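You operate a simulated robot arm through the tools that you are given. There is no shell and no other tool. Be economical: measure what you need, move in short steps, check, and stop when the job is done.

Carry out the task below with a simulated robot arm. There is one attempt and no reset: what you move stays moved.

TASK
Put the blue carton on the white table away on the in table. Then put the small grey bag on the free end of the long bench. Then take the pink adapter from the black table and put it on the lower board of the white table. Do these in the order given.

Only the result counts: the job must be done as asked and must still hold three seconds after the hand-in. Knocking over, shifting, dropping, spilling or breaking anything else fails it.

THE ROBOT
A 7-joint arm with a two-finger parallel gripper on a trunk, on a base that drives. Base frame: it is fixed to the floor where the robot stands at the start and does not move with it; the origin is under the middle of the robot, x ahead of it, y to its left, z up; the surface under the hand at the start is at about z = 0.8. Readings come in m, degrees, newtons and seconds.
With the tool pointing down near the work surface it reaches from about 0.2 to 0.74 m from the robot's upright axis, wherever it stands. Its first joint turns from -166.0 to 166.0 degrees. Places, roughly: blue carton (15x6x5 cm) [0.5, -0.1, 0.8]; free end of the long bench [3.3, -0.1, 0.8]; in table (16x46 cm) [5.04, 2.3, 0.78]; lower board of the white table [0.7, -0.4, 0.3]; pink adapter (10x5x4 cm) [1.6, -2.4, 0.8]; small grey bag (10x7x2 cm) [0.4, -0.3, 0.8]. Payload 1.57 kg.
Tool frame: the origin (TCP) lies between the finger pads and is the grasp point; the fingertips stand 0.03 m ahead of it; z points along the fingers, y is the line along which they close. The gripper opens to 0.11 m. The fingers are 0.024 m wide and 0.012 m thick; the gripper's body (0.048 by 0.112 m) begins 0.078 m behind the TCP.
Orientation is that of the tool frame in the base frame, as [roll, pitch, yaw] about the fixed x, y, z axes, in that order (R = Rz(yaw) Ry(pitch) Rx(roll)). With the fingers straight down and closing along the base's y, the tool's x points along the base's -x, its y along +y and its z along -z.

THE INTERFACE
- The arm moves only by the tool move_arm. Its argument "rows" is a list of rows, each a list of 7 numbers: the shift along the tool's x, y, z in m, then the turn, a rotation vector about the tool's x, y, z in degrees, then the gripper command, from -1 (shut) to 1 (fully open), values between in proportion. In form: [[tx, ty, tz, wx, wy, wz, fingers], ...]. A call has 1 to 20 rows; each row is the pose to reach, as a shift and turn from the pose commanded when the call began, along the tool's axes at that moment. Rows are played at 5 a second. More than 0.05 m and 8.6 degrees between two rows, or a gripper value outside its range, and nothing of the call is played. A pose out of reach is approached as far as the arm can. The call stops where the force on the tool passes 40 N (or 10 N more than at its start, if that is more) or the arm is blocked; 0.2 s more then pass. The fingers move at their own pace (about 0.045 m/s each) and stop on an object; they squeeze with about 20 N. The grip force told is the motor's: it shows also when the fingers shut on nothing. Time passes only in rows, and 0.2 s behind the last, so rows that repeat a pose let the fingers close. It gives the time, the measured TCP pose, the force on the tool (base axes), the opening and the grip force at its end, in the units of the frame above (readings bear some noise), with the torque about the TCP (base axes, N m) and any sound that the robot's microphone picked up.
- Cameras (640 x 400 px; columns grow to the right, rows downward): "scene" is now at [-0.0034, 0.1067, 1.4543]; the picture's right is [-0.65, -0.76, 0.00], its down [-0.60, 0.51, -0.62] and it looks along [0.47, -0.40, -0.78] (base axes); focal length 260 px, centre (320, 200). "wrist" rides on the gripper at [0.07, 0.016, -0.141] in the tool frame; the picture's right is [-0.23, 0.97, 0.00], its down [-0.86, -0.20, -0.48] and it looks along [-0.47, -0.11, 0.88] (tool axes); focal length 222 px, centre (320, 200). There is no depth. A picture from a camera that has moved, and an enlarged one, comes with that camera's place and axes in the base frame and with its lens.
- get_image(camera): a new picture of that camera. It takes no simulated time.
- raise_lower(by): slides the trunk up (or, below 0, down) by that many m; the arm and the scene camera ride with it, the base frame stays. It gives what a move gives, with no picture.
- roll_base(legs): drives the robot by 1 to 6 legs, each [ahead, turn to the left] in m and degrees, along the robot's own axes; the way and the turn of a leg run together, so that a leg with both is an arc; at most 1.5 m and 180 degrees a leg. The arm and the cameras ride along, it lands a little off, and it stops where it bumps. It gives what a move gives.
- turn_head(pan, tilt): turns the head with the scene camera to pan (to the left, within 155 degrees either way) and tilt (down, from -29 to 69), counted from straight ahead of the robot. It gives what a move gives.
- zoom(camera, box): a new picture of the part [left, top, right, bottom] of that camera's present view, enlarged. It takes no simulated time.
- finish_job(): hands the job in; it is judged then, once.

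Go step by step. Nothing tells you exact positions but the pictures and the camera data: compare them with the known pose of the tool, close in by small moves and look again before you grip or let go. The budget is 165 turns and 112 pictures, counting those below and the enlarged ones. Unless the task says otherwise, let go and move clear before handing in, and close with one line.

The tools are called after "Emit:" by a JSON object that holds its "api" and its "payload". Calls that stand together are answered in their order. move_arm: Moves the arm, as the interface text tells. Its arguments: {"type":"object","properties":{"rows":{"type":"array"}},"required":["rows"]} The other tools are called the same way: raise_lower (by) slides the trunk up or down; roll_base (legs) drives the base; turn_head (pan, tilt) turns the head that bears the scene camera; get_image (camera) takes a picture; zoom (camera, box) takes an enlarged picture of a part of a camera's view; finish_job () hands the job in.

At the start:

```text
time: 0.0
eef_pos: [0.4367, -0.0028, 1.0941]
tcp_rot: [-179.9, 0.1, 180.0]
force: [0.8, 1.0, -0.1]
torque: [-0.02, 0.01, -0.01]
finger_gap: 0.11
gripper_force: 0.0
trunk travel left (down, up): [-0.4, 0.19]
robot x, y, heading: [0.0006, 0.0008, -0.4]
head pan, tilt: [-40.3, 51.5]
```

scene: 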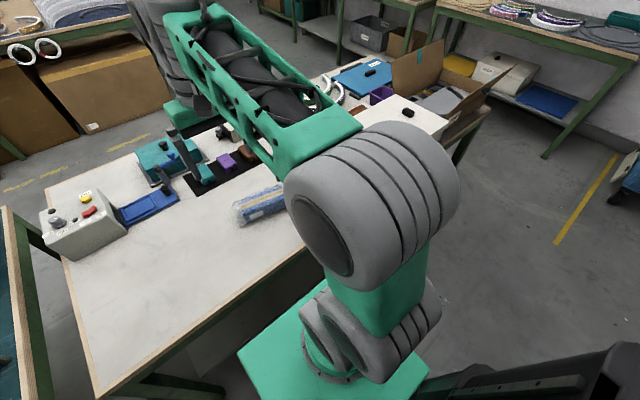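
wrist: 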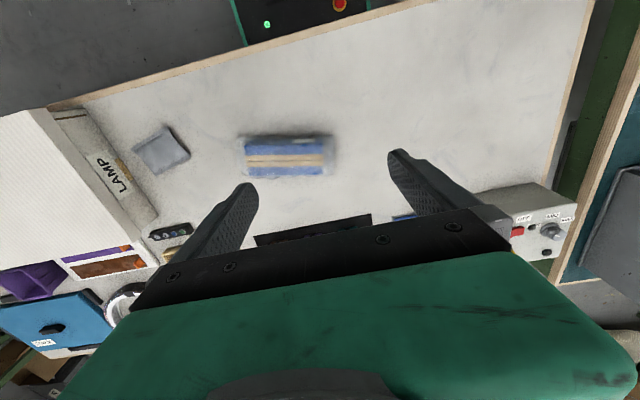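

I can see the blue carton near [0.48, -0.08] with its long side roughly along y, and the grey bag near [0.42, -0.31]. I'll look closer at the carton before I approach it.

Emit:
{"api": "zoom", "payload": {"camera": "wrist", "box": [120, 80, 440, 280]}}

Emit:
{"api": "turn_head", "payload": {"pan": 20, "tilt": 15}}

Emit:
{"api": "get_image", "payload": {"camera": "scene"}}

```text
2.00 times, centred on (280, 180) of wrist
camera zoom: at [0.3679, 0.0137, 1.2375], right [0.23, 0.97, 0.0], down [0.86, -0.2, 0.48], along [0.47, -0.11, -0.88], focal length 444 px, centre (400, 240)
```

zoom: 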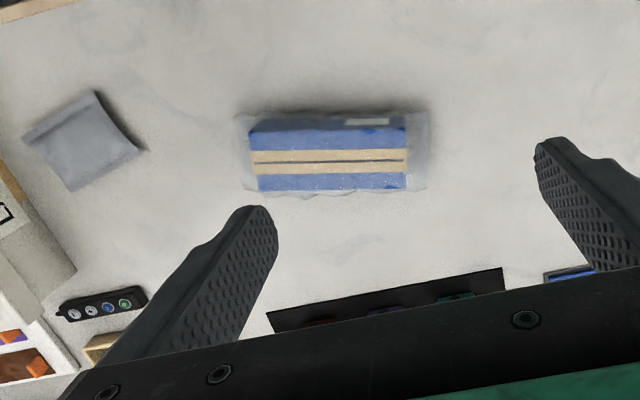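

```text
time: 1.3
eef_pos: [0.4371, -0.003, 1.0948]
tcp_rot: [-179.9, 0.0, 180.0]
force: [-1.1, -0.2, -0.4]
torque: [0.02, 0.02, -0.01]
finger_gap: 0.1101
gripper_force: 0.0
trunk travel left (down, up): [-0.4, 0.19]
robot x, y, heading: [0.0031, 0.0008, -0.0]
head pan, tilt: [20.0, 15.0]
```

```text
108 pictures are left
camera scene: at [0.0268, 0.1875, 1.51], right [0.34, -0.94, 0.0], down [-0.24, -0.09, -0.97], along [0.91, 0.33, -0.26], focal length 260 px, centre (320, 200)
```

scene: 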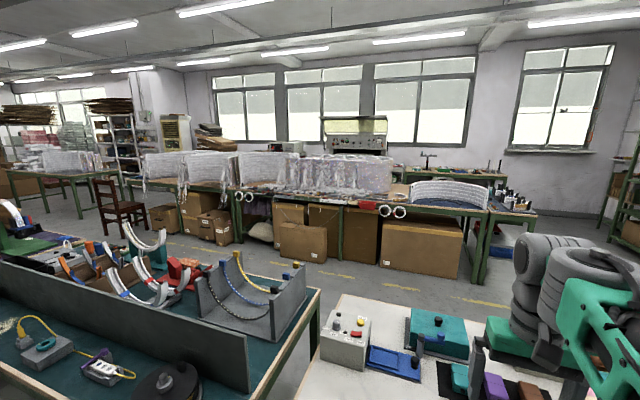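

The carton is wrapped in film, centred near [0.475, -0.077] and yawed about 78°. I'll survey the room to plan the drives.

Emit:
{"api": "zoom", "payload": {"camera": "scene", "box": [180, 100, 560, 337]}}

Emit:
{"api": "turn_head", "payload": {"pan": 70, "tilt": 25}}

Emit:
{"api": "get_image", "payload": {"camera": "scene"}}

Emit:
{"api": "turn_head", "payload": {"pan": -40, "tilt": 15}}

Emit:
{"api": "get_image", "payload": {"camera": "scene"}}

Emit:
{"api": "turn_head", "payload": {"pan": -100, "tilt": 25}}

Emit:
{"api": "get_image", "payload": {"camera": "scene"}}

Emit:
{"api": "turn_head", "payload": {"pan": 150, "tilt": 25}}

Emit:
{"api": "get_image", "payload": {"camera": "scene"}}

```text
1.68 times, centred on (370, 218) of scene
camera zoom: at [0.0268, 0.1875, 1.51], right [0.34, -0.94, 0.0], down [-0.24, -0.09, -0.97], along [0.91, 0.33, -0.26], focal length 437 px, centre (236, 169)
```

zoom: 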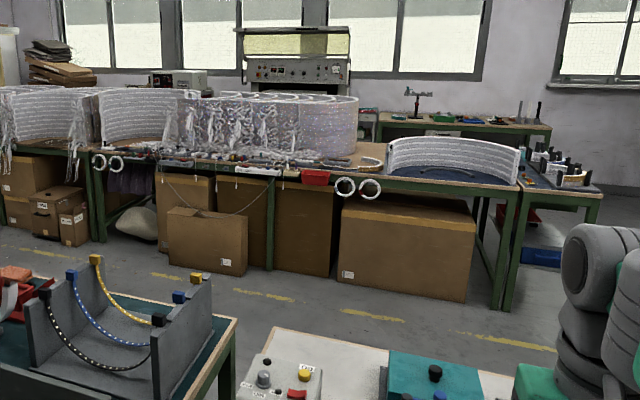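

```text
time: 2.5
eef_pos: [0.4369, -0.002, 1.0949]
tcp_rot: [-180.0, 0.0, 180.0]
force: [-0.1, 0.2, -0.1]
torque: [0.0, 0.04, -0.01]
finger_gap: 0.1101
gripper_force: 0.1
trunk travel left (down, up): [-0.4, 0.19]
robot x, y, heading: [0.0009, 0.0041, -0.2]
head pan, tilt: [70.0, 25.0]
```

```text
106 pictures are left
camera scene: at [-0.0294, 0.2422, 1.4938], right [0.94, -0.34, 0.0], down [-0.14, -0.4, -0.91], along [0.31, 0.85, -0.42], focal length 260 px, centre (320, 200)
```

scene: 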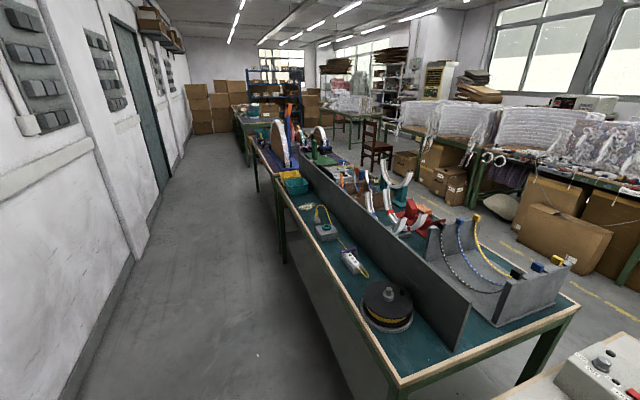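

```text
time: 4.4
eef_pos: [0.4366, -0.0023, 1.0949]
tcp_rot: [180.0, 0.0, -180.0]
force: [0.3, -0.3, 0.2]
torque: [0.02, 0.03, -0.01]
finger_gap: 0.11
gripper_force: 0.1
trunk travel left (down, up): [-0.4, 0.19]
robot x, y, heading: [0.0034, -0.0005, -0.1]
head pan, tilt: [-40.0, 15.0]
```

```text
105 pictures are left
camera scene: at [0.0106, 0.0956, 1.51], right [-0.64, -0.77, 0.0], down [-0.2, 0.17, -0.97], along [0.74, -0.62, -0.26], focal length 260 px, centre (320, 200)
```

scene: 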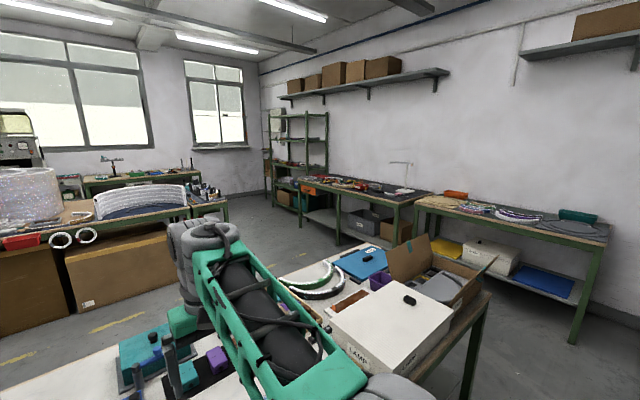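

```text
time: 5.7
eef_pos: [0.4374, -0.0033, 1.0959]
tcp_rot: [180.0, 0.0, 180.0]
force: [0.0, 0.4, 0.8]
torque: [-0.02, -0.02, -0.01]
finger_gap: 0.1102
gripper_force: 0.0
trunk travel left (down, up): [-0.4, 0.19]
robot x, y, heading: [0.0007, -0.0022, 0.2]
head pan, tilt: [-100.0, 25.0]
```

```text
104 pictures are left
camera scene: at [-0.0769, 0.0649, 1.4938], right [-0.98, 0.17, 0.0], down [0.07, 0.42, -0.91], along [-0.16, -0.89, -0.42], focal length 260 px, centre (320, 200)
```

scene: 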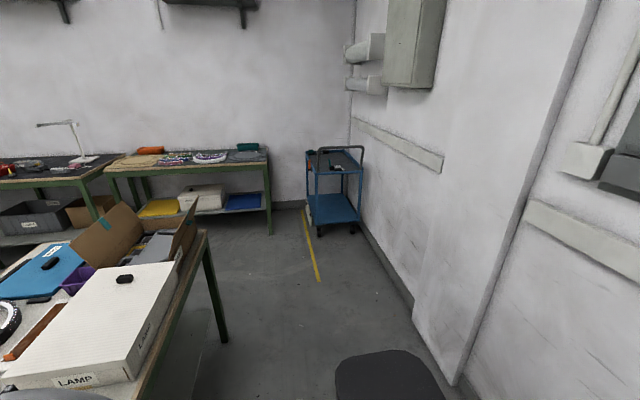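

```text
time: 9.2
eef_pos: [0.437, -0.0022, 1.0944]
tcp_rot: [180.0, 0.0, 180.0]
force: [0.2, 0.6, -0.7]
torque: [0.0, -0.03, 0.01]
finger_gap: 0.11
gripper_force: 0.0
trunk travel left (down, up): [-0.4, 0.19]
robot x, y, heading: [-0.0018, 0.0019, 0.2]
head pan, tilt: [150.0, 25.0]
```

```text
103 pictures are left
camera scene: at [-0.1408, 0.2017, 1.4938], right [0.5, 0.87, 0.0], down [0.37, -0.21, -0.91], along [-0.78, 0.45, -0.42], focal length 260 px, centre (320, 200)
```

scene: 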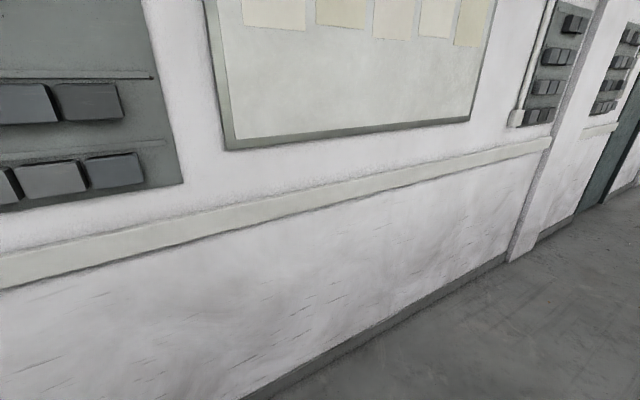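

I have a map now: the aisle wall is at x≈-1, the white table runs to about y≈-1.15, and the long bench is at x≈3.3–4. Next I turn the tool about +78° and move it over the carton.

Emit:
{"api": "move_arm", "payload": {"rows": [[-0.004, -0.007, 0.011, 0, 0, -7.8, 1], [-0.008, -0.015, 0.022, 0, 0, -15.6, 1], [-0.011, -0.022, 0.033, 0, 0, -23.4, 1], [-0.015, -0.03, 0.044, 0, 0, -31.2, 1], [-0.019, -0.037, 0.055, 0, 0, -39, 1], [-0.023, -0.044, 0.066, 0, 0, -46.8, 1], [-0.027, -0.052, 0.077, 0, 0, -54.6, 1], [-0.03, -0.059, 0.088, 0, 0, -62.4, 1], [-0.034, -0.067, 0.1, 0, 0, -70.2, 1], [-0.038, -0.074, 0.114, 0, 0, -78, 1], [-0.038, -0.074, 0.114, 0, 0, -78, 1]]}}

Emit:
{"api": "get_image", "payload": {"camera": "wrist"}}

Emit:
{"api": "turn_head", "payload": {"pan": -130, "tilt": 55}}

Emit:
{"api": "get_image", "payload": {"camera": "scene"}}

```text
time: 11.6
eef_pos: [0.4761, -0.0759, 0.9805]
tcp_rot: [-180.0, 0.0, -101.9]
force: [-0.7, 0.0, -0.8]
torque: [-0.02, 0.02, 0.04]
finger_gap: 0.1099
gripper_force: 0.1
trunk travel left (down, up): [-0.4, 0.19]
robot x, y, heading: [-0.0027, -0.001, 0.1]
head pan, tilt: [150.0, 25.0]
```

```text
102 pictures are left
camera wrist: at [0.4456, -0.1415, 1.1239], right [-0.91, 0.42, 0.0], down [0.37, 0.8, 0.48], along [0.2, 0.43, -0.88], focal length 222 px, centre (320, 200)
```

wrist: 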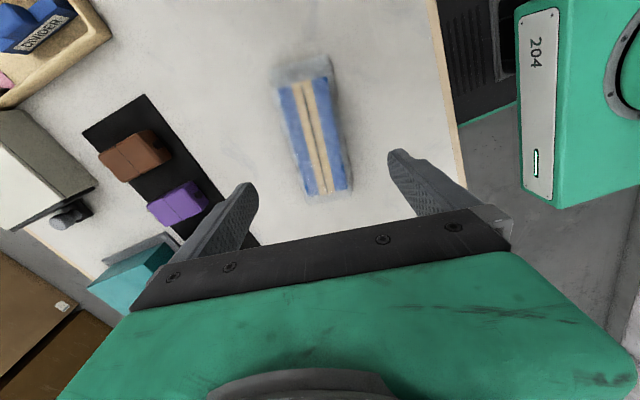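

```text
time: 15.4
eef_pos: [0.4763, -0.0754, 0.9824]
tcp_rot: [-180.0, 0.0, -102.0]
force: [0.0, 0.3, -0.9]
torque: [-0.04, 0.0, -0.05]
finger_gap: 0.11
gripper_force: 0.0
trunk travel left (down, up): [-0.4, 0.19]
robot x, y, heading: [0.0024, 0.0003, 0.2]
head pan, tilt: [-130.0, 55.0]
```

```text
101 pictures are left
camera scene: at [-0.1073, 0.1004, 1.4498], right [-0.77, 0.64, 0.0], down [0.53, 0.63, -0.57], along [-0.37, -0.44, -0.82], focal length 260 px, centre (320, 200)
```

scene: 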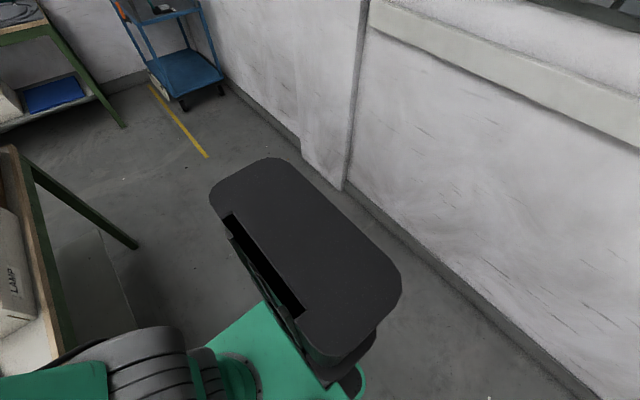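

The carton is at about [0.482, -0.082] with yaw 78°, and the dark slab looks like part of the robot. I go down to straddle the carton.

Emit:
{"api": "move_arm", "payload": {"rows": [[0.005, -0.007, 0.04, 0, 0, 0, 1], [0.005, -0.007, 0.08, 0, 0, 0, 1], [0.005, -0.007, 0.11, 0, 0, 0, 1], [0.005, -0.007, 0.13, 0, 0, 0, 1], [0.005, -0.007, 0.144, 0, 0, 0, 1], [0.005, -0.007, 0.144, 0, 0, 0, 1]]}}

Emit:
{"api": "get_image", "payload": {"camera": "wrist"}}

```text
time: 16.8
eef_pos: [0.4794, -0.0836, 0.8368]
tcp_rot: [179.9, -0.1, -102.0]
force: [-0.1, 0.0, -0.1]
torque: [0.0, -0.01, 0.0]
finger_gap: 0.1098
gripper_force: 0.1
trunk travel left (down, up): [-0.4, 0.19]
robot x, y, heading: [-0.0015, -0.0008, 0.0]
head pan, tilt: [-130.0, 55.0]
```

```text
100 pictures are left
camera wrist: at [0.4504, -0.1478, 0.9791], right [-0.91, 0.42, 0.0], down [0.37, 0.8, 0.48], along [0.2, 0.43, -0.88], focal length 222 px, centre (320, 200)
```

wrist: 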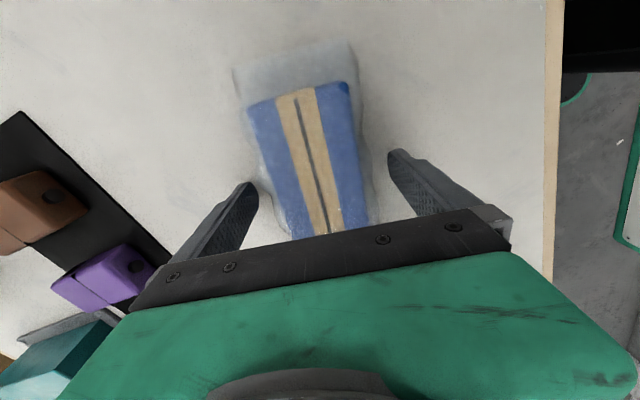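

The fingers straddle the carton, so I close on it.

Emit:
{"api": "move_arm", "payload": {"rows": [[0, 0, 0, 0, 0, 0, -1], [0, 0, 0, 0, 0, 0, -1], [0, 0, 0, 0, 0, 0, -1], [0, 0, 0, 0, 0, 0, -1], [0, 0, 0, 0, 0, 0, -1], [0, 0, 0, 0, 0, 0, -1], [0, 0, -0.02, 0, 0, 0, -1], [0, 0, -0.06, 0, 0, 0, -1], [0, 0, -0.1, 0, 0, 0, -1], [0, 0, -0.14, 0, 0, 0, -1], [0, 0, -0.18, 0, 0, 0, -1], [0, 0, -0.18, 0, 0, 0, -1]]}}

Emit:
{"api": "get_image", "payload": {"camera": "wrist"}}

```text
time: 19.4
eef_pos: [0.4819, -0.0834, 1.0165]
tcp_rot: [180.0, 0.0, -102.0]
force: [-0.1, -0.7, -1.9]
torque: [-0.02, 0.01, -0.02]
finger_gap: 0.0576
gripper_force: 20.0
trunk travel left (down, up): [-0.4, 0.19]
robot x, y, heading: [-0.0007, -0.0008, -0.3]
head pan, tilt: [-130.0, 55.0]
```

```text
99 pictures are left
camera wrist: at [0.4515, -0.1479, 1.1594], right [-0.91, 0.42, 0.0], down [0.37, 0.8, 0.48], along [0.2, 0.43, -0.88], focal length 222 px, centre (320, 200)
```

wrist: 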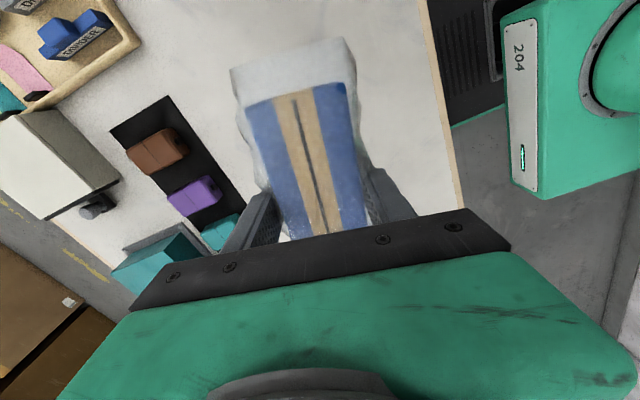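

The carton is lifted and gripped at 20 N. I tuck the arm in and raise it, then check the floor around the robot.

Emit:
{"api": "move_arm", "payload": {"rows": [[-0.01, 0.035, -0.02, 0, 0, 0, -1], [-0.02, 0.07, -0.04, 0, 0, 0, -1], [-0.03, 0.105, -0.06, 0, 0, 0, -1], [-0.04, 0.14, -0.08, 0, 0, 0, -1], [-0.047, 0.163, -0.08, 0, 0, 0, -1], [-0.047, 0.163, -0.08, 0, 0, 0, -1]]}}

Emit:
{"api": "turn_head", "payload": {"pan": 0, "tilt": 60}}

Emit:
{"api": "get_image", "payload": {"camera": "scene"}}

Emit:
{"api": "turn_head", "payload": {"pan": -75, "tilt": 45}}

Emit:
{"api": "get_image", "payload": {"camera": "scene"}}

```text
time: 20.8
eef_pos: [0.3305, -0.0039, 1.0991]
tcp_rot: [179.9, 0.1, -102.0]
force: [0.6, 0.3, -2.8]
torque: [-0.01, -0.01, 0.0]
finger_gap: 0.0578
gripper_force: 20.1
trunk travel left (down, up): [-0.4, 0.19]
robot x, y, heading: [-0.0027, 0.0006, 0.1]
head pan, tilt: [-130.0, 55.0]
```

```text
time: 22.9
eef_pos: [0.332, -0.0035, 1.097]
tcp_rot: [-180.0, 0.0, -102.0]
force: [-0.6, -0.2, -2.4]
torque: [-0.04, 0.0, -0.01]
finger_gap: 0.0577
gripper_force: 19.8
trunk travel left (down, up): [-0.4, 0.19]
robot x, y, heading: [-0.0017, -0.0023, -0.0]
head pan, tilt: [0.0, 60.0]
```

```text
98 pictures are left
camera scene: at [0.0057, 0.1556, 1.4437], right [0.0, -1.0, 0.0], down [-0.87, 0.0, -0.5], along [0.5, 0.0, -0.87], focal length 260 px, centre (320, 200)
```

scene: 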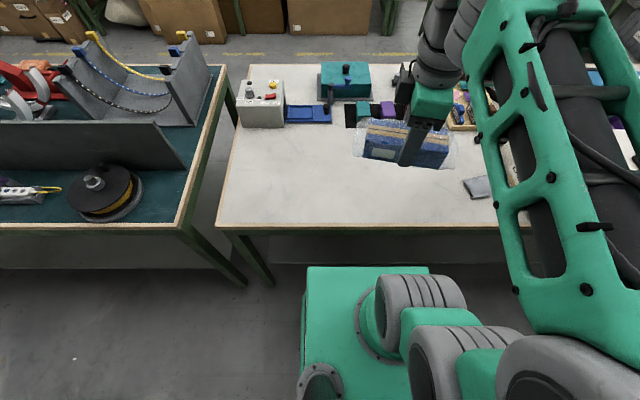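

```text
time: 24.4
eef_pos: [0.3312, -0.003, 1.0972]
tcp_rot: [180.0, 0.0, -102.0]
force: [0.8, 0.5, -2.1]
torque: [-0.02, -0.03, -0.03]
finger_gap: 0.0578
gripper_force: 20.0
trunk travel left (down, up): [-0.4, 0.19]
robot x, y, heading: [-0.0018, -0.0001, 0.1]
head pan, tilt: [-75.0, 45.0]
```

```text
97 pictures are left
camera scene: at [-0.0398, 0.0771, 1.4632], right [-0.97, -0.26, 0.0], down [-0.18, 0.68, -0.71], along [0.18, -0.68, -0.71], focal length 260 px, centre (320, 200)
```

scene: 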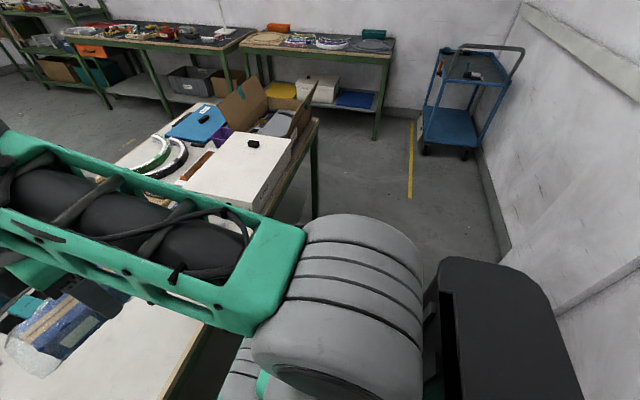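

The way back is clear to the wall at x≈-1. I back out, turn right and drive along the aisle, taking it in parts.

Emit:
{"api": "roll_base", "payload": {"legs": [[-0.35, 0], [0, -90], [0.8, 0]]}}

Emit:
{"api": "turn_head", "payload": {"pan": 20, "tilt": 30}}

Emit:
{"api": "get_image", "payload": {"camera": "scene"}}

```text
time: 34.4
eef_pos: [-0.363, -1.1308, 1.0989]
tcp_rot: [-180.0, -0.1, 167.5]
force: [0.5, -0.3, -2.0]
torque: [0.03, 0.02, 0.02]
finger_gap: 0.058
gripper_force: 20.0
trunk travel left (down, up): [-0.4, 0.19]
robot x, y, heading: [-0.3565, -0.7991, -90.7]
head pan, tilt: [-75.0, 45.0]
```

```text
time: 36.1
eef_pos: [-0.3629, -1.1306, 1.097]
tcp_rot: [180.0, 0.0, 167.4]
force: [-0.2, 0.0, -1.7]
torque: [0.01, 0.0, 0.0]
finger_gap: 0.0577
gripper_force: 19.8
trunk travel left (down, up): [-0.4, 0.19]
robot x, y, heading: [-0.3591, -0.7996, -90.6]
head pan, tilt: [20.0, 30.0]
```

```text
96 pictures are left
camera scene: at [-0.1735, -0.8257, 1.4858], right [-0.94, -0.33, 0.0], down [-0.17, 0.47, -0.87], along [0.29, -0.82, -0.5], focal length 260 px, centre (320, 200)
```

scene: 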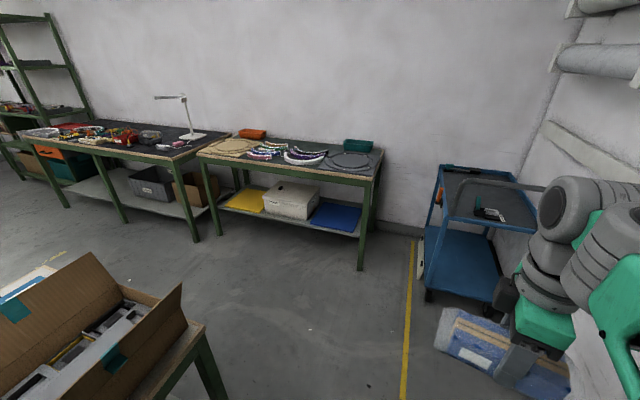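

The corridor between the white table (y≈-1.17) and the back benches (y≈-2.3) is clear. I go to y≈-1.73 and then drive along +x.

Emit:
{"api": "roll_base", "payload": {"legs": [[0.93, 0], [0, 90.5], [1.5, 0]]}}

Emit:
{"api": "turn_head", "payload": {"pan": 30, "tilt": 20}}

Emit:
{"api": "get_image", "payload": {"camera": "scene"}}

Emit:
{"api": "turn_head", "payload": {"pan": -20, "tilt": 25}}

Emit:
{"api": "get_image", "payload": {"camera": "scene"}}

```text
time: 51.8
eef_pos: [1.4653, -1.7284, 1.0972]
tcp_rot: [179.9, 0.0, -102.1]
force: [-0.3, -0.4, -3.0]
torque: [-0.04, 0.03, 0.0]
finger_gap: 0.0578
gripper_force: 20.0
trunk travel left (down, up): [-0.4, 0.19]
robot x, y, heading: [1.1321, -1.7251, -0.1]
head pan, tilt: [20.0, 30.0]
```

```text
time: 52.6
eef_pos: [1.4658, -1.7268, 1.0969]
tcp_rot: [-179.9, 0.0, -102.1]
force: [0.2, -0.8, -1.5]
torque: [-0.02, -0.01, 0.02]
finger_gap: 0.0576
gripper_force: 20.3
trunk travel left (down, up): [-0.4, 0.19]
robot x, y, heading: [1.1346, -1.7248, -0.1]
head pan, tilt: [30.0, 20.0]
```

```text
95 pictures are left
camera scene: at [1.1538, -1.5213, 1.5018], right [0.5, -0.87, 0.0], down [-0.3, -0.17, -0.94], along [0.81, 0.47, -0.34], focal length 260 px, centre (320, 200)
```

scene: 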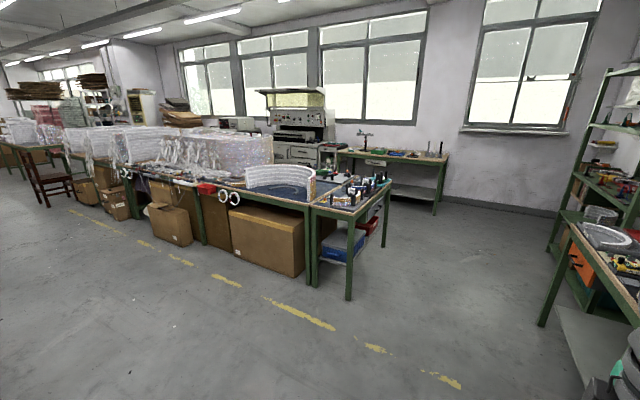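

```text
time: 53.7
eef_pos: [1.4653, -1.7272, 1.0979]
tcp_rot: [-180.0, 0.0, -102.1]
force: [-0.1, 0.2, -1.1]
torque: [-0.02, 0.01, 0.02]
finger_gap: 0.0579
gripper_force: 19.4
trunk travel left (down, up): [-0.4, 0.19]
robot x, y, heading: [1.1319, -1.7258, -0.1]
head pan, tilt: [-20.0, 25.0]
```

```text
94 pictures are left
camera scene: at [1.1595, -1.5993, 1.4938], right [-0.34, -0.94, 0.0], down [-0.4, 0.15, -0.91], along [0.85, -0.31, -0.42], focal length 260 px, centre (320, 200)
```

scene: 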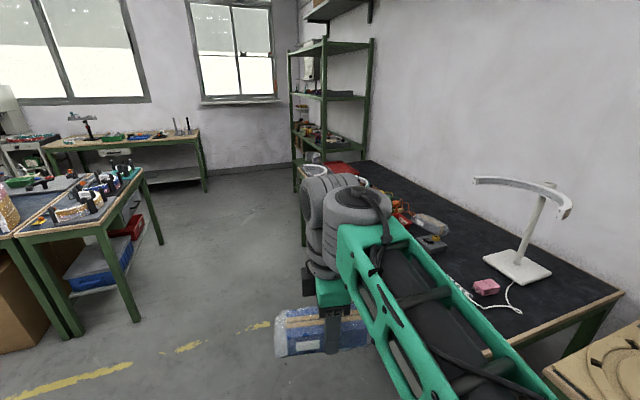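

The pink adapter is by the lamp on the black table. Gaps are wide: small-table corner at [3.8, -0.87], back table from [5.1, -1.25], aisle centre x≈4.45. I drive there, turn left and look.

Emit:
{"api": "roll_base", "payload": {"legs": [[0, 5], [1.5, 0], [1.5, 0], [0.32, 0], [0, 85]]}}

Emit:
{"api": "turn_head", "payload": {"pan": 0, "tilt": 25}}

Emit:
{"api": "get_image", "payload": {"camera": "scene"}}

```text
time: 74.2
eef_pos: [4.4539, -1.08, 1.0988]
tcp_rot: [-180.0, 0.0, -11.3]
force: [1.6, 0.3, -2.6]
torque: [-0.01, -0.04, 0.04]
finger_gap: 0.0579
gripper_force: 20.0
trunk travel left (down, up): [-0.4, 0.19]
robot x, y, heading: [4.4529, -1.4119, 90.7]
head pan, tilt: [-20.0, 25.0]
```

```text
time: 75.0
eef_pos: [4.4535, -1.079, 1.0969]
tcp_rot: [180.0, 0.0, -11.3]
force: [0.8, -1.1, -0.5]
torque: [0.03, 0.01, -0.03]
finger_gap: 0.0575
gripper_force: 19.7
trunk travel left (down, up): [-0.4, 0.19]
robot x, y, heading: [4.4532, -1.4087, 91.0]
head pan, tilt: [0.0, 25.0]
```

```text
93 pictures are left
camera scene: at [4.2993, -1.3804, 1.4938], right [1.0, 0.01, 0.0], down [0.01, -0.42, -0.91], along [-0.01, 0.91, -0.42], focal length 260 px, centre (320, 200)
```

scene: 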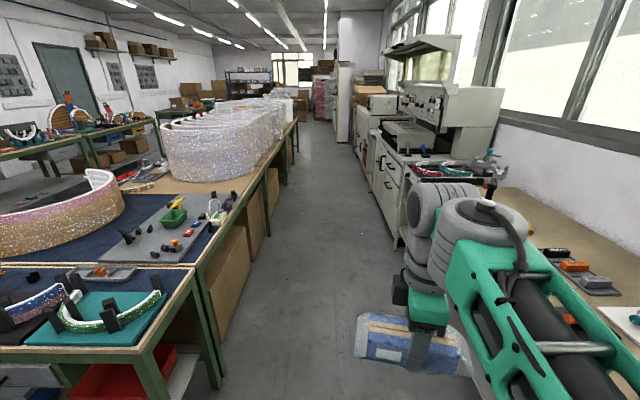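

The aisle ahead runs x≈3.8–5.0. I zoom in on the cabinets on the right where the in table should be.

Emit:
{"api": "zoom", "payload": {"camera": "scene", "box": [320, 60, 520, 185]}}

```text
3.20 times, centred on (420, 122) of scene
camera zoom: at [4.2993, -1.3804, 1.4938], right [1.0, 0.01, 0.0], down [0.01, -0.42, -0.91], along [-0.01, 0.91, -0.42], focal length 831 px, centre (0, 448)
```

zoom: 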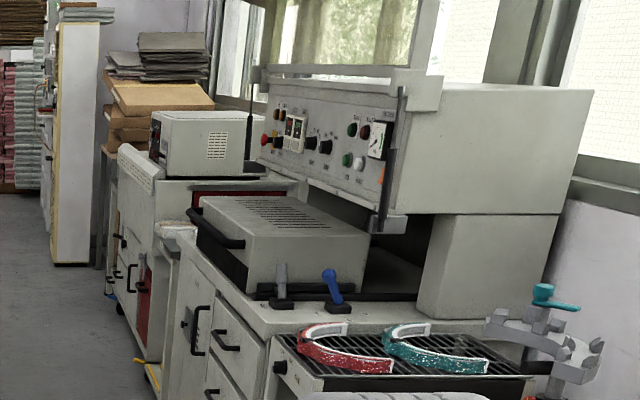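

The target spot is around the small ledge just left of the control-panel machine. I drive up the aisle and look closer.

Emit:
{"api": "roll_base", "payload": {"legs": [[1.5, 0], [1.1, 0]]}}

Emit:
{"api": "turn_head", "payload": {"pan": -30, "tilt": 30}}

Emit:
{"api": "get_image", "payload": {"camera": "scene"}}

```text
time: 87.7
eef_pos: [4.4077, 1.533, 1.0969]
tcp_rot: [179.9, 0.0, -11.1]
force: [-0.5, 0.5, -2.0]
torque: [0.03, -0.04, -0.02]
finger_gap: 0.0578
gripper_force: 20.1
trunk travel left (down, up): [-0.4, 0.19]
robot x, y, heading: [4.4112, 1.2007, 90.8]
head pan, tilt: [0.0, 25.0]
```

```text
time: 88.7
eef_pos: [4.4072, 1.5311, 1.0973]
tcp_rot: [-180.0, 0.0, -11.1]
force: [-0.3, -0.1, -1.8]
torque: [-0.02, -0.03, -0.01]
finger_gap: 0.0578
gripper_force: 20.0
trunk travel left (down, up): [-0.4, 0.19]
robot x, y, heading: [4.41, 1.199, 90.9]
head pan, tilt: [-30.0, 30.0]
```

```text
91 pictures are left
camera scene: at [4.2987, 1.2186, 1.4858], right [0.87, -0.49, 0.0], down [-0.24, -0.44, -0.87], along [0.42, 0.76, -0.5], focal length 260 px, centre (320, 200)
```

scene: 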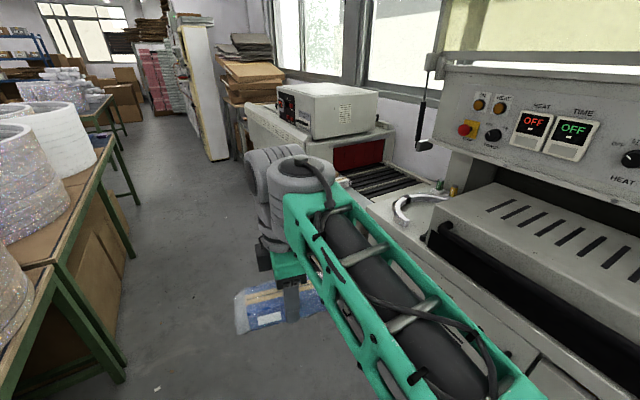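

The in table seems to be the slatted infeed in front of the tunnel, currently behind my arm. I drive a bit further and look right.

Emit:
{"api": "roll_base", "payload": {"legs": [[0.6, 0]]}}

Emit:
{"api": "turn_head", "payload": {"pan": -75, "tilt": 40}}

Emit:
{"api": "get_image", "payload": {"camera": "scene"}}

```text
time: 92.1
eef_pos: [4.3966, 2.1359, 1.0975]
tcp_rot: [179.9, 0.0, -11.1]
force: [-0.4, -0.8, -1.9]
torque: [0.0, 0.03, -0.03]
finger_gap: 0.0581
gripper_force: 19.7
trunk travel left (down, up): [-0.4, 0.19]
robot x, y, heading: [4.3991, 1.804, 91.0]
head pan, tilt: [-30.0, 30.0]
```

```text
time: 93.2
eef_pos: [4.3973, 2.1355, 1.0978]
tcp_rot: [180.0, 0.0, -11.1]
force: [1.2, 1.0, -1.9]
torque: [0.01, 0.04, 0.01]
finger_gap: 0.0579
gripper_force: 20.0
trunk travel left (down, up): [-0.4, 0.19]
robot x, y, heading: [4.3986, 1.8044, 91.1]
head pan, tilt: [-75.0, 40.0]
```

```text
90 pictures are left
camera scene: at [4.3266, 1.7662, 1.4705], right [0.28, -0.96, 0.0], down [-0.62, -0.18, -0.77], along [0.74, 0.21, -0.64], focal length 260 px, centre (320, 200)
```

scene: 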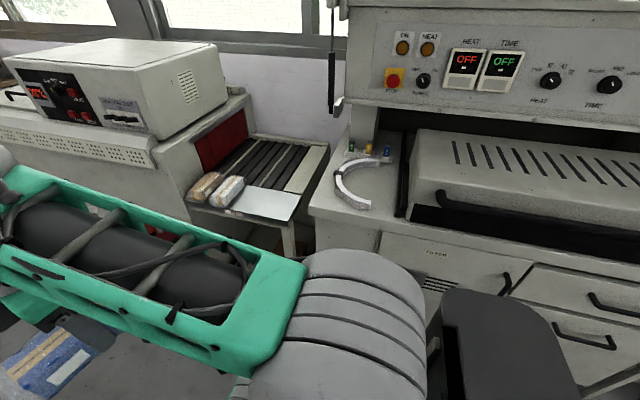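

That is the in table: an infeed with a white front plate, slats, and two wrapped items already on it. I zoom in.

Emit:
{"api": "zoom", "payload": {"camera": "scene", "box": [160, 110, 360, 235]}}

```text
3.20 times, centred on (260, 172) of scene
camera zoom: at [4.3266, 1.7662, 1.4705], right [0.28, -0.96, 0.0], down [-0.62, -0.18, -0.77], along [0.74, 0.21, -0.64], focal length 831 px, centre (512, 288)
```

zoom: 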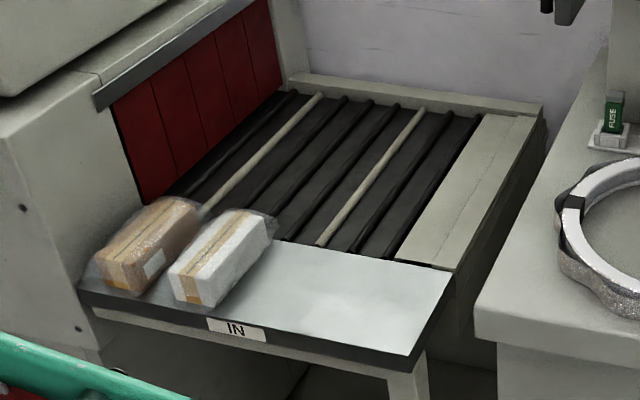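

The plate labelled IN spans x 4.97–5.14, y 2.08–2.53; the other cartons sit at y>2.34, so the free area centre is about [5.055, 2.2]. I drive forward so it lies abeam to the right.

Emit:
{"api": "roll_base", "payload": {"legs": [[0.38, 0]]}}

```text
time: 95.6
eef_pos: [4.3901, 2.5148, 1.0966]
tcp_rot: [-180.0, -0.1, -11.1]
force: [0.4, -0.4, -1.9]
torque: [-0.04, -0.01, 0.0]
finger_gap: 0.0577
gripper_force: 20.5
trunk travel left (down, up): [-0.4, 0.19]
robot x, y, heading: [4.3969, 2.1828, 90.8]
head pan, tilt: [-75.0, 40.0]
```

I swing the held carton in an arc to the right at the same radius and height, bringing its long side to the y direction.

Emit:
{"api": "move_arm", "payload": {"rows": [[0.0453, -0.0057, 0, 0, 0, 7.9, -1], [0.0911, -0.0052, 0, 0, 0, 15.8, -1], [0.1363, 0.0017, 0, 0, 0, 23.7, -1], [0.1802, 0.0147, 0, 0, 0, 31.6, -1], [0.2218, 0.0336, 0, 0, 0, 39.5, -1], [0.2605, 0.0581, 0, 0, 0, 47.4, -1], [0.2953, 0.0876, 0, 0, 0, 55.3, -1], [0.3259, 0.1216, 0, 0, 0, 63.2, -1], [0.3515, 0.1596, 0, 0, 0, 71.1, -1], [0.3716, 0.2007, 0, 0, 0, 79, -1], [0.3716, 0.2007, 0, 0, 0, 79, -1]]}}

Emit:
{"api": "get_image", "payload": {"camera": "wrist"}}

Emit:
{"api": "get_image", "payload": {"camera": "scene"}}

```text
time: 98.0
eef_pos: [4.7175, 2.2456, 1.0981]
tcp_rot: [180.0, 0.0, -90.1]
force: [0.1, -0.2, -2.4]
torque: [-0.01, 0.04, 0.02]
finger_gap: 0.0576
gripper_force: 19.5
trunk travel left (down, up): [-0.4, 0.19]
robot x, y, heading: [4.3922, 2.1841, 90.8]
head pan, tilt: [-75.0, 40.0]
```

```text
88 pictures are left
camera wrist: at [4.702, 2.1759, 1.2406], right [-0.97, 0.23, 0.0], down [0.2, 0.85, 0.48], along [0.11, 0.47, -0.88], focal length 222 px, centre (320, 200)
```

wrist: 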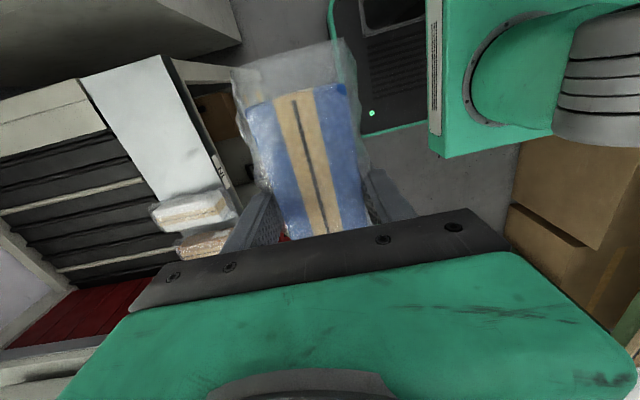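

```text
87 pictures are left
camera scene: at [4.3205, 2.1448, 1.4705], right [0.27, -0.96, 0.0], down [-0.62, -0.18, -0.77], along [0.74, 0.21, -0.64], focal length 260 px, centre (320, 200)
```

scene: 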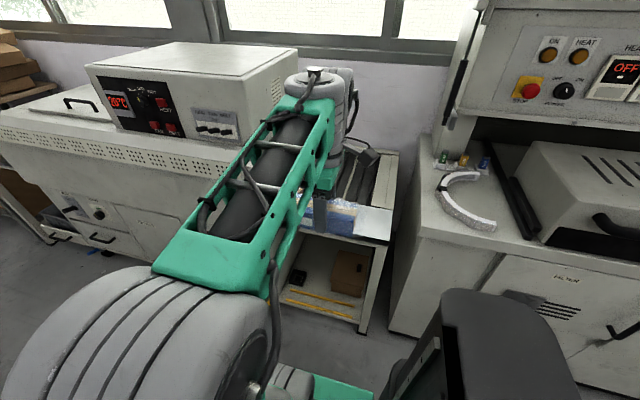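

The plate corners agree with the wrist view. I extend to above [5.047, 2.2] while lowering to z≈0.92.

Emit:
{"api": "move_arm", "payload": {"rows": [[0.0065, -0.045, 0.02, 0, 0, 0, -1], [0.013, -0.09, 0.04, 0, 0, 0, -1], [0.02, -0.135, 0.06, 0, 0, 0, -1], [0.026, -0.18, 0.08, 0, 0, 0, -1], [0.033, -0.225, 0.1, 0, 0, 0, -1], [0.04, -0.27, 0.12, 0, 0, 0, -1], [0.0456, -0.31, 0.14, 0, 0, 0, -1], [0.0456, -0.33, 0.175, 0, 0, 0, -1], [0.0456, -0.33, 0.175, 0, 0, 0, -1]]}}

Emit:
{"api": "get_image", "payload": {"camera": "wrist"}}

Emit:
{"api": "zoom", "payload": {"camera": "scene", "box": [220, 110, 480, 272]}}

```text
time: 100.0
eef_pos: [5.0466, 2.2014, 0.9221]
tcp_rot: [180.0, 0.0, -90.2]
force: [1.0, -0.6, -2.1]
torque: [0.0, 0.03, 0.05]
finger_gap: 0.0581
gripper_force: 20.3
trunk travel left (down, up): [-0.4, 0.19]
robot x, y, heading: [4.3916, 2.1851, 90.8]
head pan, tilt: [-75.0, 40.0]
```

```text
86 pictures are left
camera wrist: at [5.0309, 2.1311, 1.0645], right [-0.97, 0.23, 0.0], down [0.2, 0.86, 0.48], along [0.11, 0.47, -0.88], focal length 222 px, centre (320, 200)
```

wrist: 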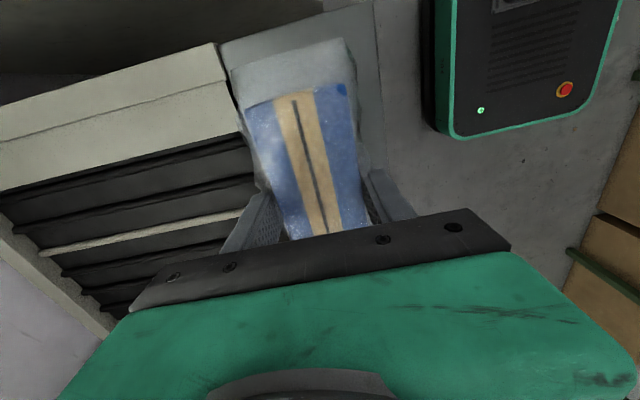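

```text
2.46 times, centred on (350, 191) of scene
camera zoom: at [4.3211, 2.145, 1.4705], right [0.27, -0.96, 0.0], down [-0.62, -0.18, -0.77], along [0.74, 0.21, -0.64], focal length 639 px, centre (246, 222)
```

zoom: 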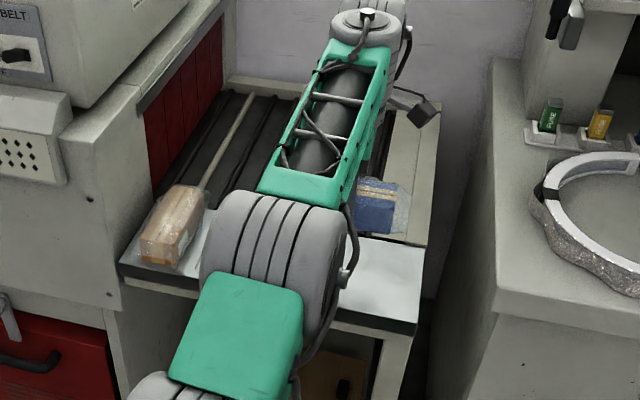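

The carton hangs over the plate's free part. I lower it and feel for the surface.

Emit:
{"api": "move_arm", "payload": {"rows": [[0, 0, 0.03, 0, 0, 0, -1], [0, 0, 0.06, 0, 0, 0, -1], [0, 0, 0.08, 0, 0, 0, -1], [0, 0, 0.09, 0, 0, 0, -1], [0, 0, 0.09, 0, 0, 0, -1]]}}

Emit:
{"api": "get_image", "payload": {"camera": "wrist"}}

```text
time: 101.2
eef_pos: [5.0468, 2.1993, 0.8326]
tcp_rot: [-180.0, 0.0, -90.2]
force: [0.3, 0.3, -2.4]
torque: [0.0, -0.03, -0.02]
finger_gap: 0.0577
gripper_force: 19.9
trunk travel left (down, up): [-0.4, 0.19]
robot x, y, heading: [4.3948, 2.1851, 91.0]
head pan, tilt: [-75.0, 40.0]
```

```text
84 pictures are left
camera wrist: at [5.0311, 2.1303, 0.9746], right [-0.97, 0.23, 0.0], down [0.2, 0.85, 0.48], along [0.11, 0.47, -0.88], focal length 222 px, centre (320, 200)
```

wrist: 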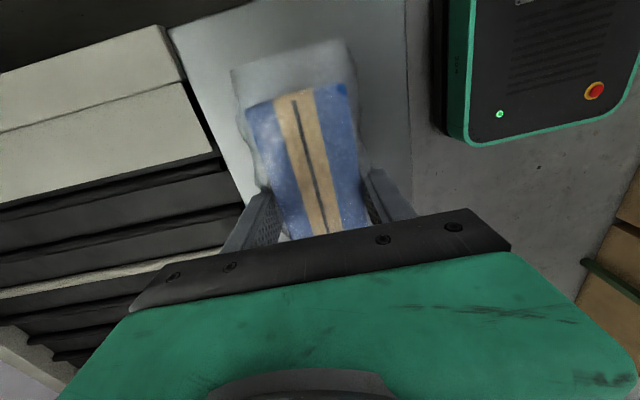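

Emit:
{"api": "move_arm", "payload": {"rows": [[0, 0, 0.004, 0, 0, 0, -1], [0, 0, 0.008, 0, 0, 0, -1], [0, 0, 0.012, 0, 0, 0, -1]]}}

```text
time: 102.0
eef_pos: [5.0479, 2.1997, 0.8213]
tcp_rot: [180.0, 0.0, -90.0]
force: [0.1, 0.2, -1.4]
torque: [0.01, 0.01, -0.03]
finger_gap: 0.058
gripper_force: 19.9
trunk travel left (down, up): [-0.4, 0.19]
robot x, y, heading: [4.3923, 2.1787, 90.8]
head pan, tilt: [-75.0, 40.0]
```

No contact has shown yet, so I continue in small steps.

Emit:
{"api": "move_arm", "payload": {"rows": [[0, 0, 0.002, 0, 0, 0, -1], [0, 0, 0.004, 0, 0, 0, -1], [0, 0, 0.006, 0, 0, 0, -1], [0, 0, 0.006, 0, 0, 0, -1]]}}

```text
time: 103.0
eef_pos: [5.0479, 2.2003, 0.8165]
tcp_rot: [-179.7, 0.0, -90.1]
force: [1.7, 0.0, 9.2]
torque: [0.16, 0.25, 0.07]
finger_gap: 0.0578
gripper_force: 19.8
trunk travel left (down, up): [-0.4, 0.19]
robot x, y, heading: [4.3959, 2.183, 90.9]
head pan, tilt: [-75.0, 40.0]
```

Contact is felt (about 9 N up). I release and rise.

Emit:
{"api": "move_arm", "payload": {"rows": [[0, 0, 0, 0, 0, 0, 0.8], [0, 0, 0, 0, 0, 0, 0.8], [0, 0, 0, 0, 0, 0, 0.8], [0, 0, 0, 0, 0, 0, 0.8], [0, 0, 0, 0, 0, 0, 0.8], [0, 0, -0.04, 0, 0, 0, 0.8], [0, 0, -0.08, 0, 0, 0, 0.8], [0, 0, -0.12, 0, 0, 0, 0.8], [0, 0, -0.16, 0, 0, 0, 0.8], [0, 0, -0.16, 0, 0, 0, 0.8]]}}

Emit:
{"api": "get_image", "payload": {"camera": "wrist"}}

```text
time: 105.2
eef_pos: [5.0424, 2.1993, 0.9723]
tcp_rot: [180.0, 0.1, -90.0]
force: [0.3, -0.3, -0.3]
torque: [-0.04, 0.04, 0.04]
finger_gap: 0.0995
gripper_force: 0.0
out of reach, approached as far as the arm can: row 9, 10
trunk travel left (down, up): [-0.4, 0.19]
robot x, y, heading: [4.3942, 2.1862, 90.7]
head pan, tilt: [-75.0, 40.0]
```

```text
83 pictures are left
camera wrist: at [5.0264, 2.1301, 1.115], right [-0.97, 0.23, 0.0], down [0.2, 0.85, 0.48], along [0.11, 0.47, -0.88], focal length 222 px, centre (320, 200)
```

wrist: 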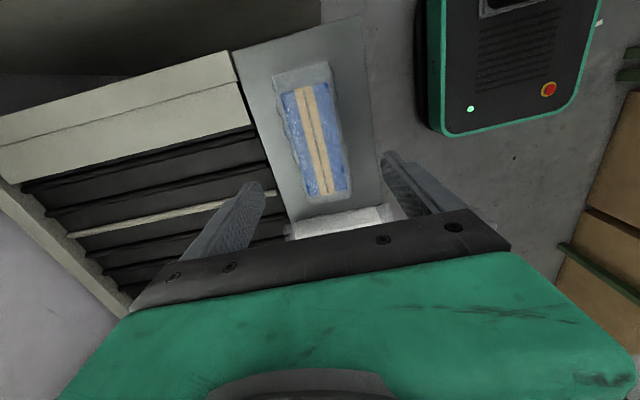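

The carton sits well on the IN plate beside the others. I retract and swing the arm back to the front.

Emit:
{"api": "move_arm", "payload": {"rows": [[-0.006, 0.045, -0.005, 0, 0, 0, 0.8], [-0.012, 0.09, -0.015, 0, 0, 0, 0.8], [-0.018, 0.135, -0.03, 0, 0, 0, 0.8], [-0.024, 0.175, -0.05, 0, 0, 0, 0.8], [-0.03, 0.215, -0.07, 0, 0, 0, 0.8], [-0.036, 0.255, -0.09, 0, 0, 0, 0.8], [-0.041, 0.293, -0.11, 0, 0, 0, 0.8], [-0.046, 0.326, -0.128, 0, 0, 0, 0.8], [-0.0902, 0.3378, -0.128, 0, 0, -7.9, 0.8], [-0.1324, 0.3556, -0.128, 0, 0, -15.8, 0.8], [-0.1717, 0.379, -0.128, 0, 0, -23.7, 0.8], [-0.2074, 0.4075, -0.128, 0, 0, -31.6, 0.8], [-0.2389, 0.4407, -0.128, 0, 0, -39.5, 0.8], [-0.2655, 0.4779, -0.128, 0, 0, -47.4, 0.8], [-0.2867, 0.5185, -0.128, 0, 0, -55.3, 0.8], [-0.3022, 0.5615, -0.128, 0, 0, -63.2, 0.8], [-0.3115, 0.6063, -0.128, 0, 0, -71.1, 0.8], [-0.3147, 0.6519, -0.128, 0, 0, -79, 0.8], [-0.3147, 0.6519, -0.128, 0, 0, -79, 0.8]]}}

Emit:
{"api": "get_image", "payload": {"camera": "scene"}}

```text
time: 109.2
eef_pos: [4.3898, 2.5158, 1.0985]
tcp_rot: [-179.9, 0.1, -11.0]
force: [0.5, -0.5, 0.1]
torque: [-0.02, 0.04, 0.01]
finger_gap: 0.0992
gripper_force: 0.1
out of reach, approached as far as the arm can: row 1, 2
trunk travel left (down, up): [-0.4, 0.19]
robot x, y, heading: [4.3922, 2.1859, 90.9]
head pan, tilt: [-75.0, 40.0]
```

```text
82 pictures are left
camera scene: at [4.32, 2.145, 1.4704], right [0.27, -0.96, 0.0], down [-0.62, -0.18, -0.77], along [0.74, 0.21, -0.64], focal length 260 px, centre (320, 200)
```

scene: 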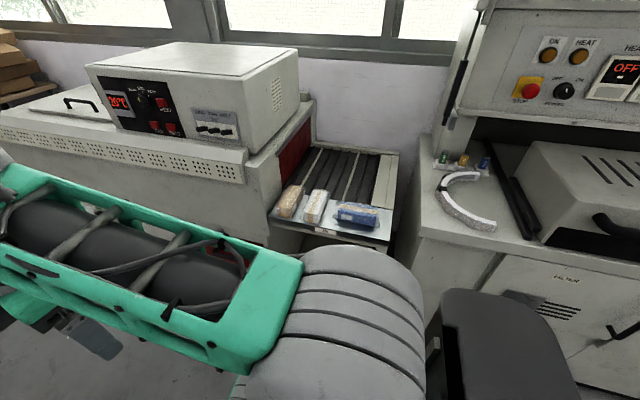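

The carton task is done. I reverse down the aisle and look at the long bench's end on the way.

Emit:
{"api": "roll_base", "payload": {"legs": [[-1.5, 0], [-1.0, 0]]}}

Emit:
{"api": "turn_head", "payload": {"pan": 85, "tilt": 35}}

Emit:
{"api": "get_image", "payload": {"camera": "scene"}}

```text
time: 121.4
eef_pos: [4.4245, 0.0101, 1.0989]
tcp_rot: [180.0, 0.1, -11.0]
force: [-0.7, -0.1, -0.2]
torque: [-0.01, 0.01, -0.02]
finger_gap: 0.0989
gripper_force: 0.0
trunk travel left (down, up): [-0.4, 0.19]
robot x, y, heading: [4.4295, -0.3237, 91.2]
head pan, tilt: [-75.0, 40.0]
```

```text
time: 123.9
eef_pos: [4.4241, 0.0094, 1.0982]
tcp_rot: [-179.9, -0.1, -11.0]
force: [-0.6, -0.1, -0.6]
torque: [0.01, -0.02, -0.03]
finger_gap: 0.0991
gripper_force: 0.1
trunk travel left (down, up): [-0.4, 0.19]
robot x, y, heading: [4.4296, -0.3235, 91.0]
head pan, tilt: [85.0, 35.0]
```

```text
81 pictures are left
camera scene: at [4.1855, -0.3795, 1.478], right [0.07, 1.0, 0.0], down [0.57, -0.04, -0.82], along [-0.82, 0.06, -0.57], focal length 260 px, centre (320, 200)
```

scene: 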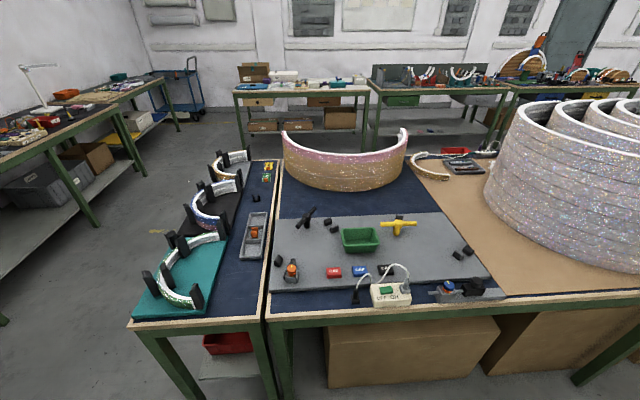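

The bench's end has a blue mat, a curved strip, and a grey mat with tools. I zoom in to find clear spots.

Emit:
{"api": "zoom", "payload": {"camera": "scene", "box": [240, 110, 520, 310]}}

```text
2.00 times, centred on (380, 210) of scene
camera zoom: at [4.1855, -0.3795, 1.478], right [0.07, 1.0, 0.0], down [0.57, -0.04, -0.82], along [-0.82, 0.06, -0.57], focal length 519 px, centre (200, 180)
```

zoom: 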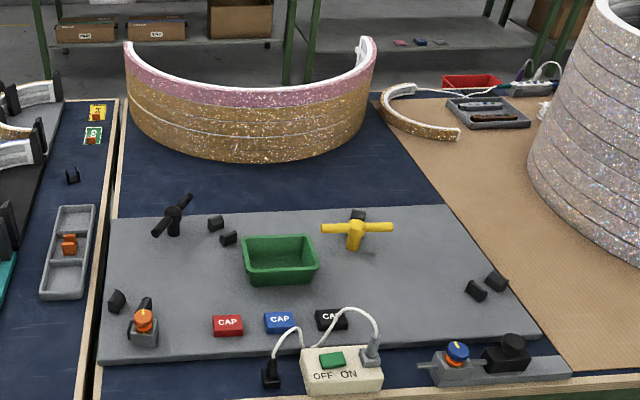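

There's a clear blue strip between the curved strip and the grey board; a good bag spot is about [3.2, 0.03], reachable from the front aisle. Now I go back for the bag: reverse out, turn and drive back along the corridor.

Emit:
{"api": "roll_base", "payload": {"legs": [[-1.09, 0], [0, 93], [1.5, 0], [1.5, 0], [1.5, 0]]}}

Emit:
{"api": "turn_head", "payload": {"pan": -20, "tilt": 35}}

Emit:
{"api": "get_image", "payload": {"camera": "scene"}}

```text
time: 154.4
eef_pos: [-0.3601, -1.8233, 1.0981]
tcp_rot: [180.0, 0.0, 83.1]
force: [-0.1, 0.5, 0.7]
torque: [-0.02, 0.0, 0.0]
finger_gap: 0.0988
gripper_force: 0.0
trunk travel left (down, up): [-0.4, 0.19]
robot x, y, heading: [-0.0295, -1.7947, -174.8]
head pan, tilt: [85.0, 35.0]
```

```text
time: 156.3
eef_pos: [-0.3606, -1.8231, 1.0987]
tcp_rot: [179.9, 0.0, 83.2]
force: [-0.3, 0.9, 0.2]
torque: [0.05, 0.01, -0.03]
finger_gap: 0.0989
gripper_force: 0.0
trunk travel left (down, up): [-0.4, 0.19]
robot x, y, heading: [-0.0286, -1.7955, -174.9]
head pan, tilt: [-20.0, 35.0]
```

```text
79 pictures are left
camera scene: at [-0.0408, -1.9208, 1.478], right [0.25, 0.97, 0.0], down [0.55, -0.15, -0.82], along [-0.79, 0.21, -0.57], focal length 260 px, centre (320, 200)
```

scene: 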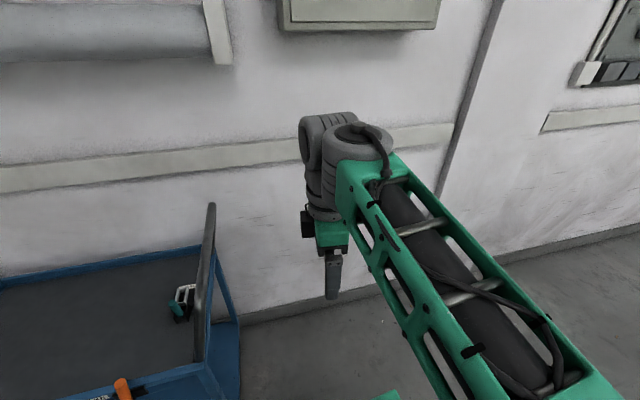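

The cart's handle is close ahead on the left, so I back off a little, re-aim away from it and then turn into the aisle.

Emit:
{"api": "roll_base", "payload": {"legs": [[-0.4, 15], [0, -35], [0.66, 0], [0, -70]]}}

Emit:
{"api": "turn_head", "payload": {"pan": -20, "tilt": 40}}

Emit:
{"api": "get_image", "payload": {"camera": "scene"}}

```text
time: 166.7
eef_pos: [-0.3116, -1.2079, 1.0999]
tcp_rot: [179.9, 0.0, -6.2]
force: [-1.0, -0.1, 0.2]
torque: [-0.01, 0.0, -0.02]
finger_gap: 0.0991
gripper_force: 0.0
trunk travel left (down, up): [-0.4, 0.19]
robot x, y, heading: [-0.2798, -1.538, 95.6]
head pan, tilt: [-20.0, 35.0]
```

```text
time: 167.4
eef_pos: [-0.312, -1.2079, 1.0988]
tcp_rot: [-180.0, 0.1, -6.3]
force: [-0.3, 0.1, 0.6]
torque: [-0.01, -0.01, 0.0]
finger_gap: 0.0989
gripper_force: 0.0
trunk travel left (down, up): [-0.4, 0.19]
robot x, y, heading: [-0.2816, -1.5369, 95.9]
head pan, tilt: [-20.0, 40.0]
```

```text
78 pictures are left
camera scene: at [-0.4084, -1.5311, 1.4705], right [0.97, -0.25, 0.0], down [-0.16, -0.62, -0.77], along [0.19, 0.74, -0.64], focal length 260 px, centre (320, 200)
```

scene: 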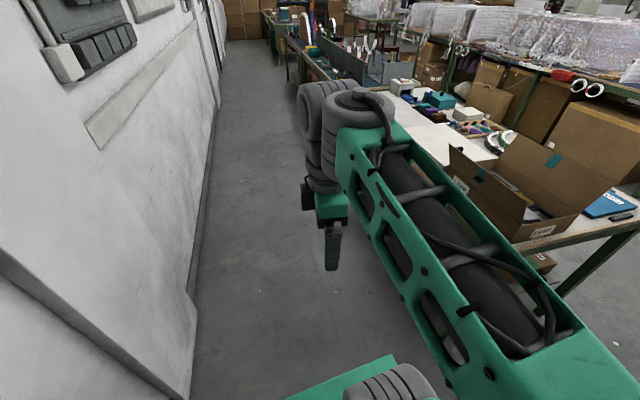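

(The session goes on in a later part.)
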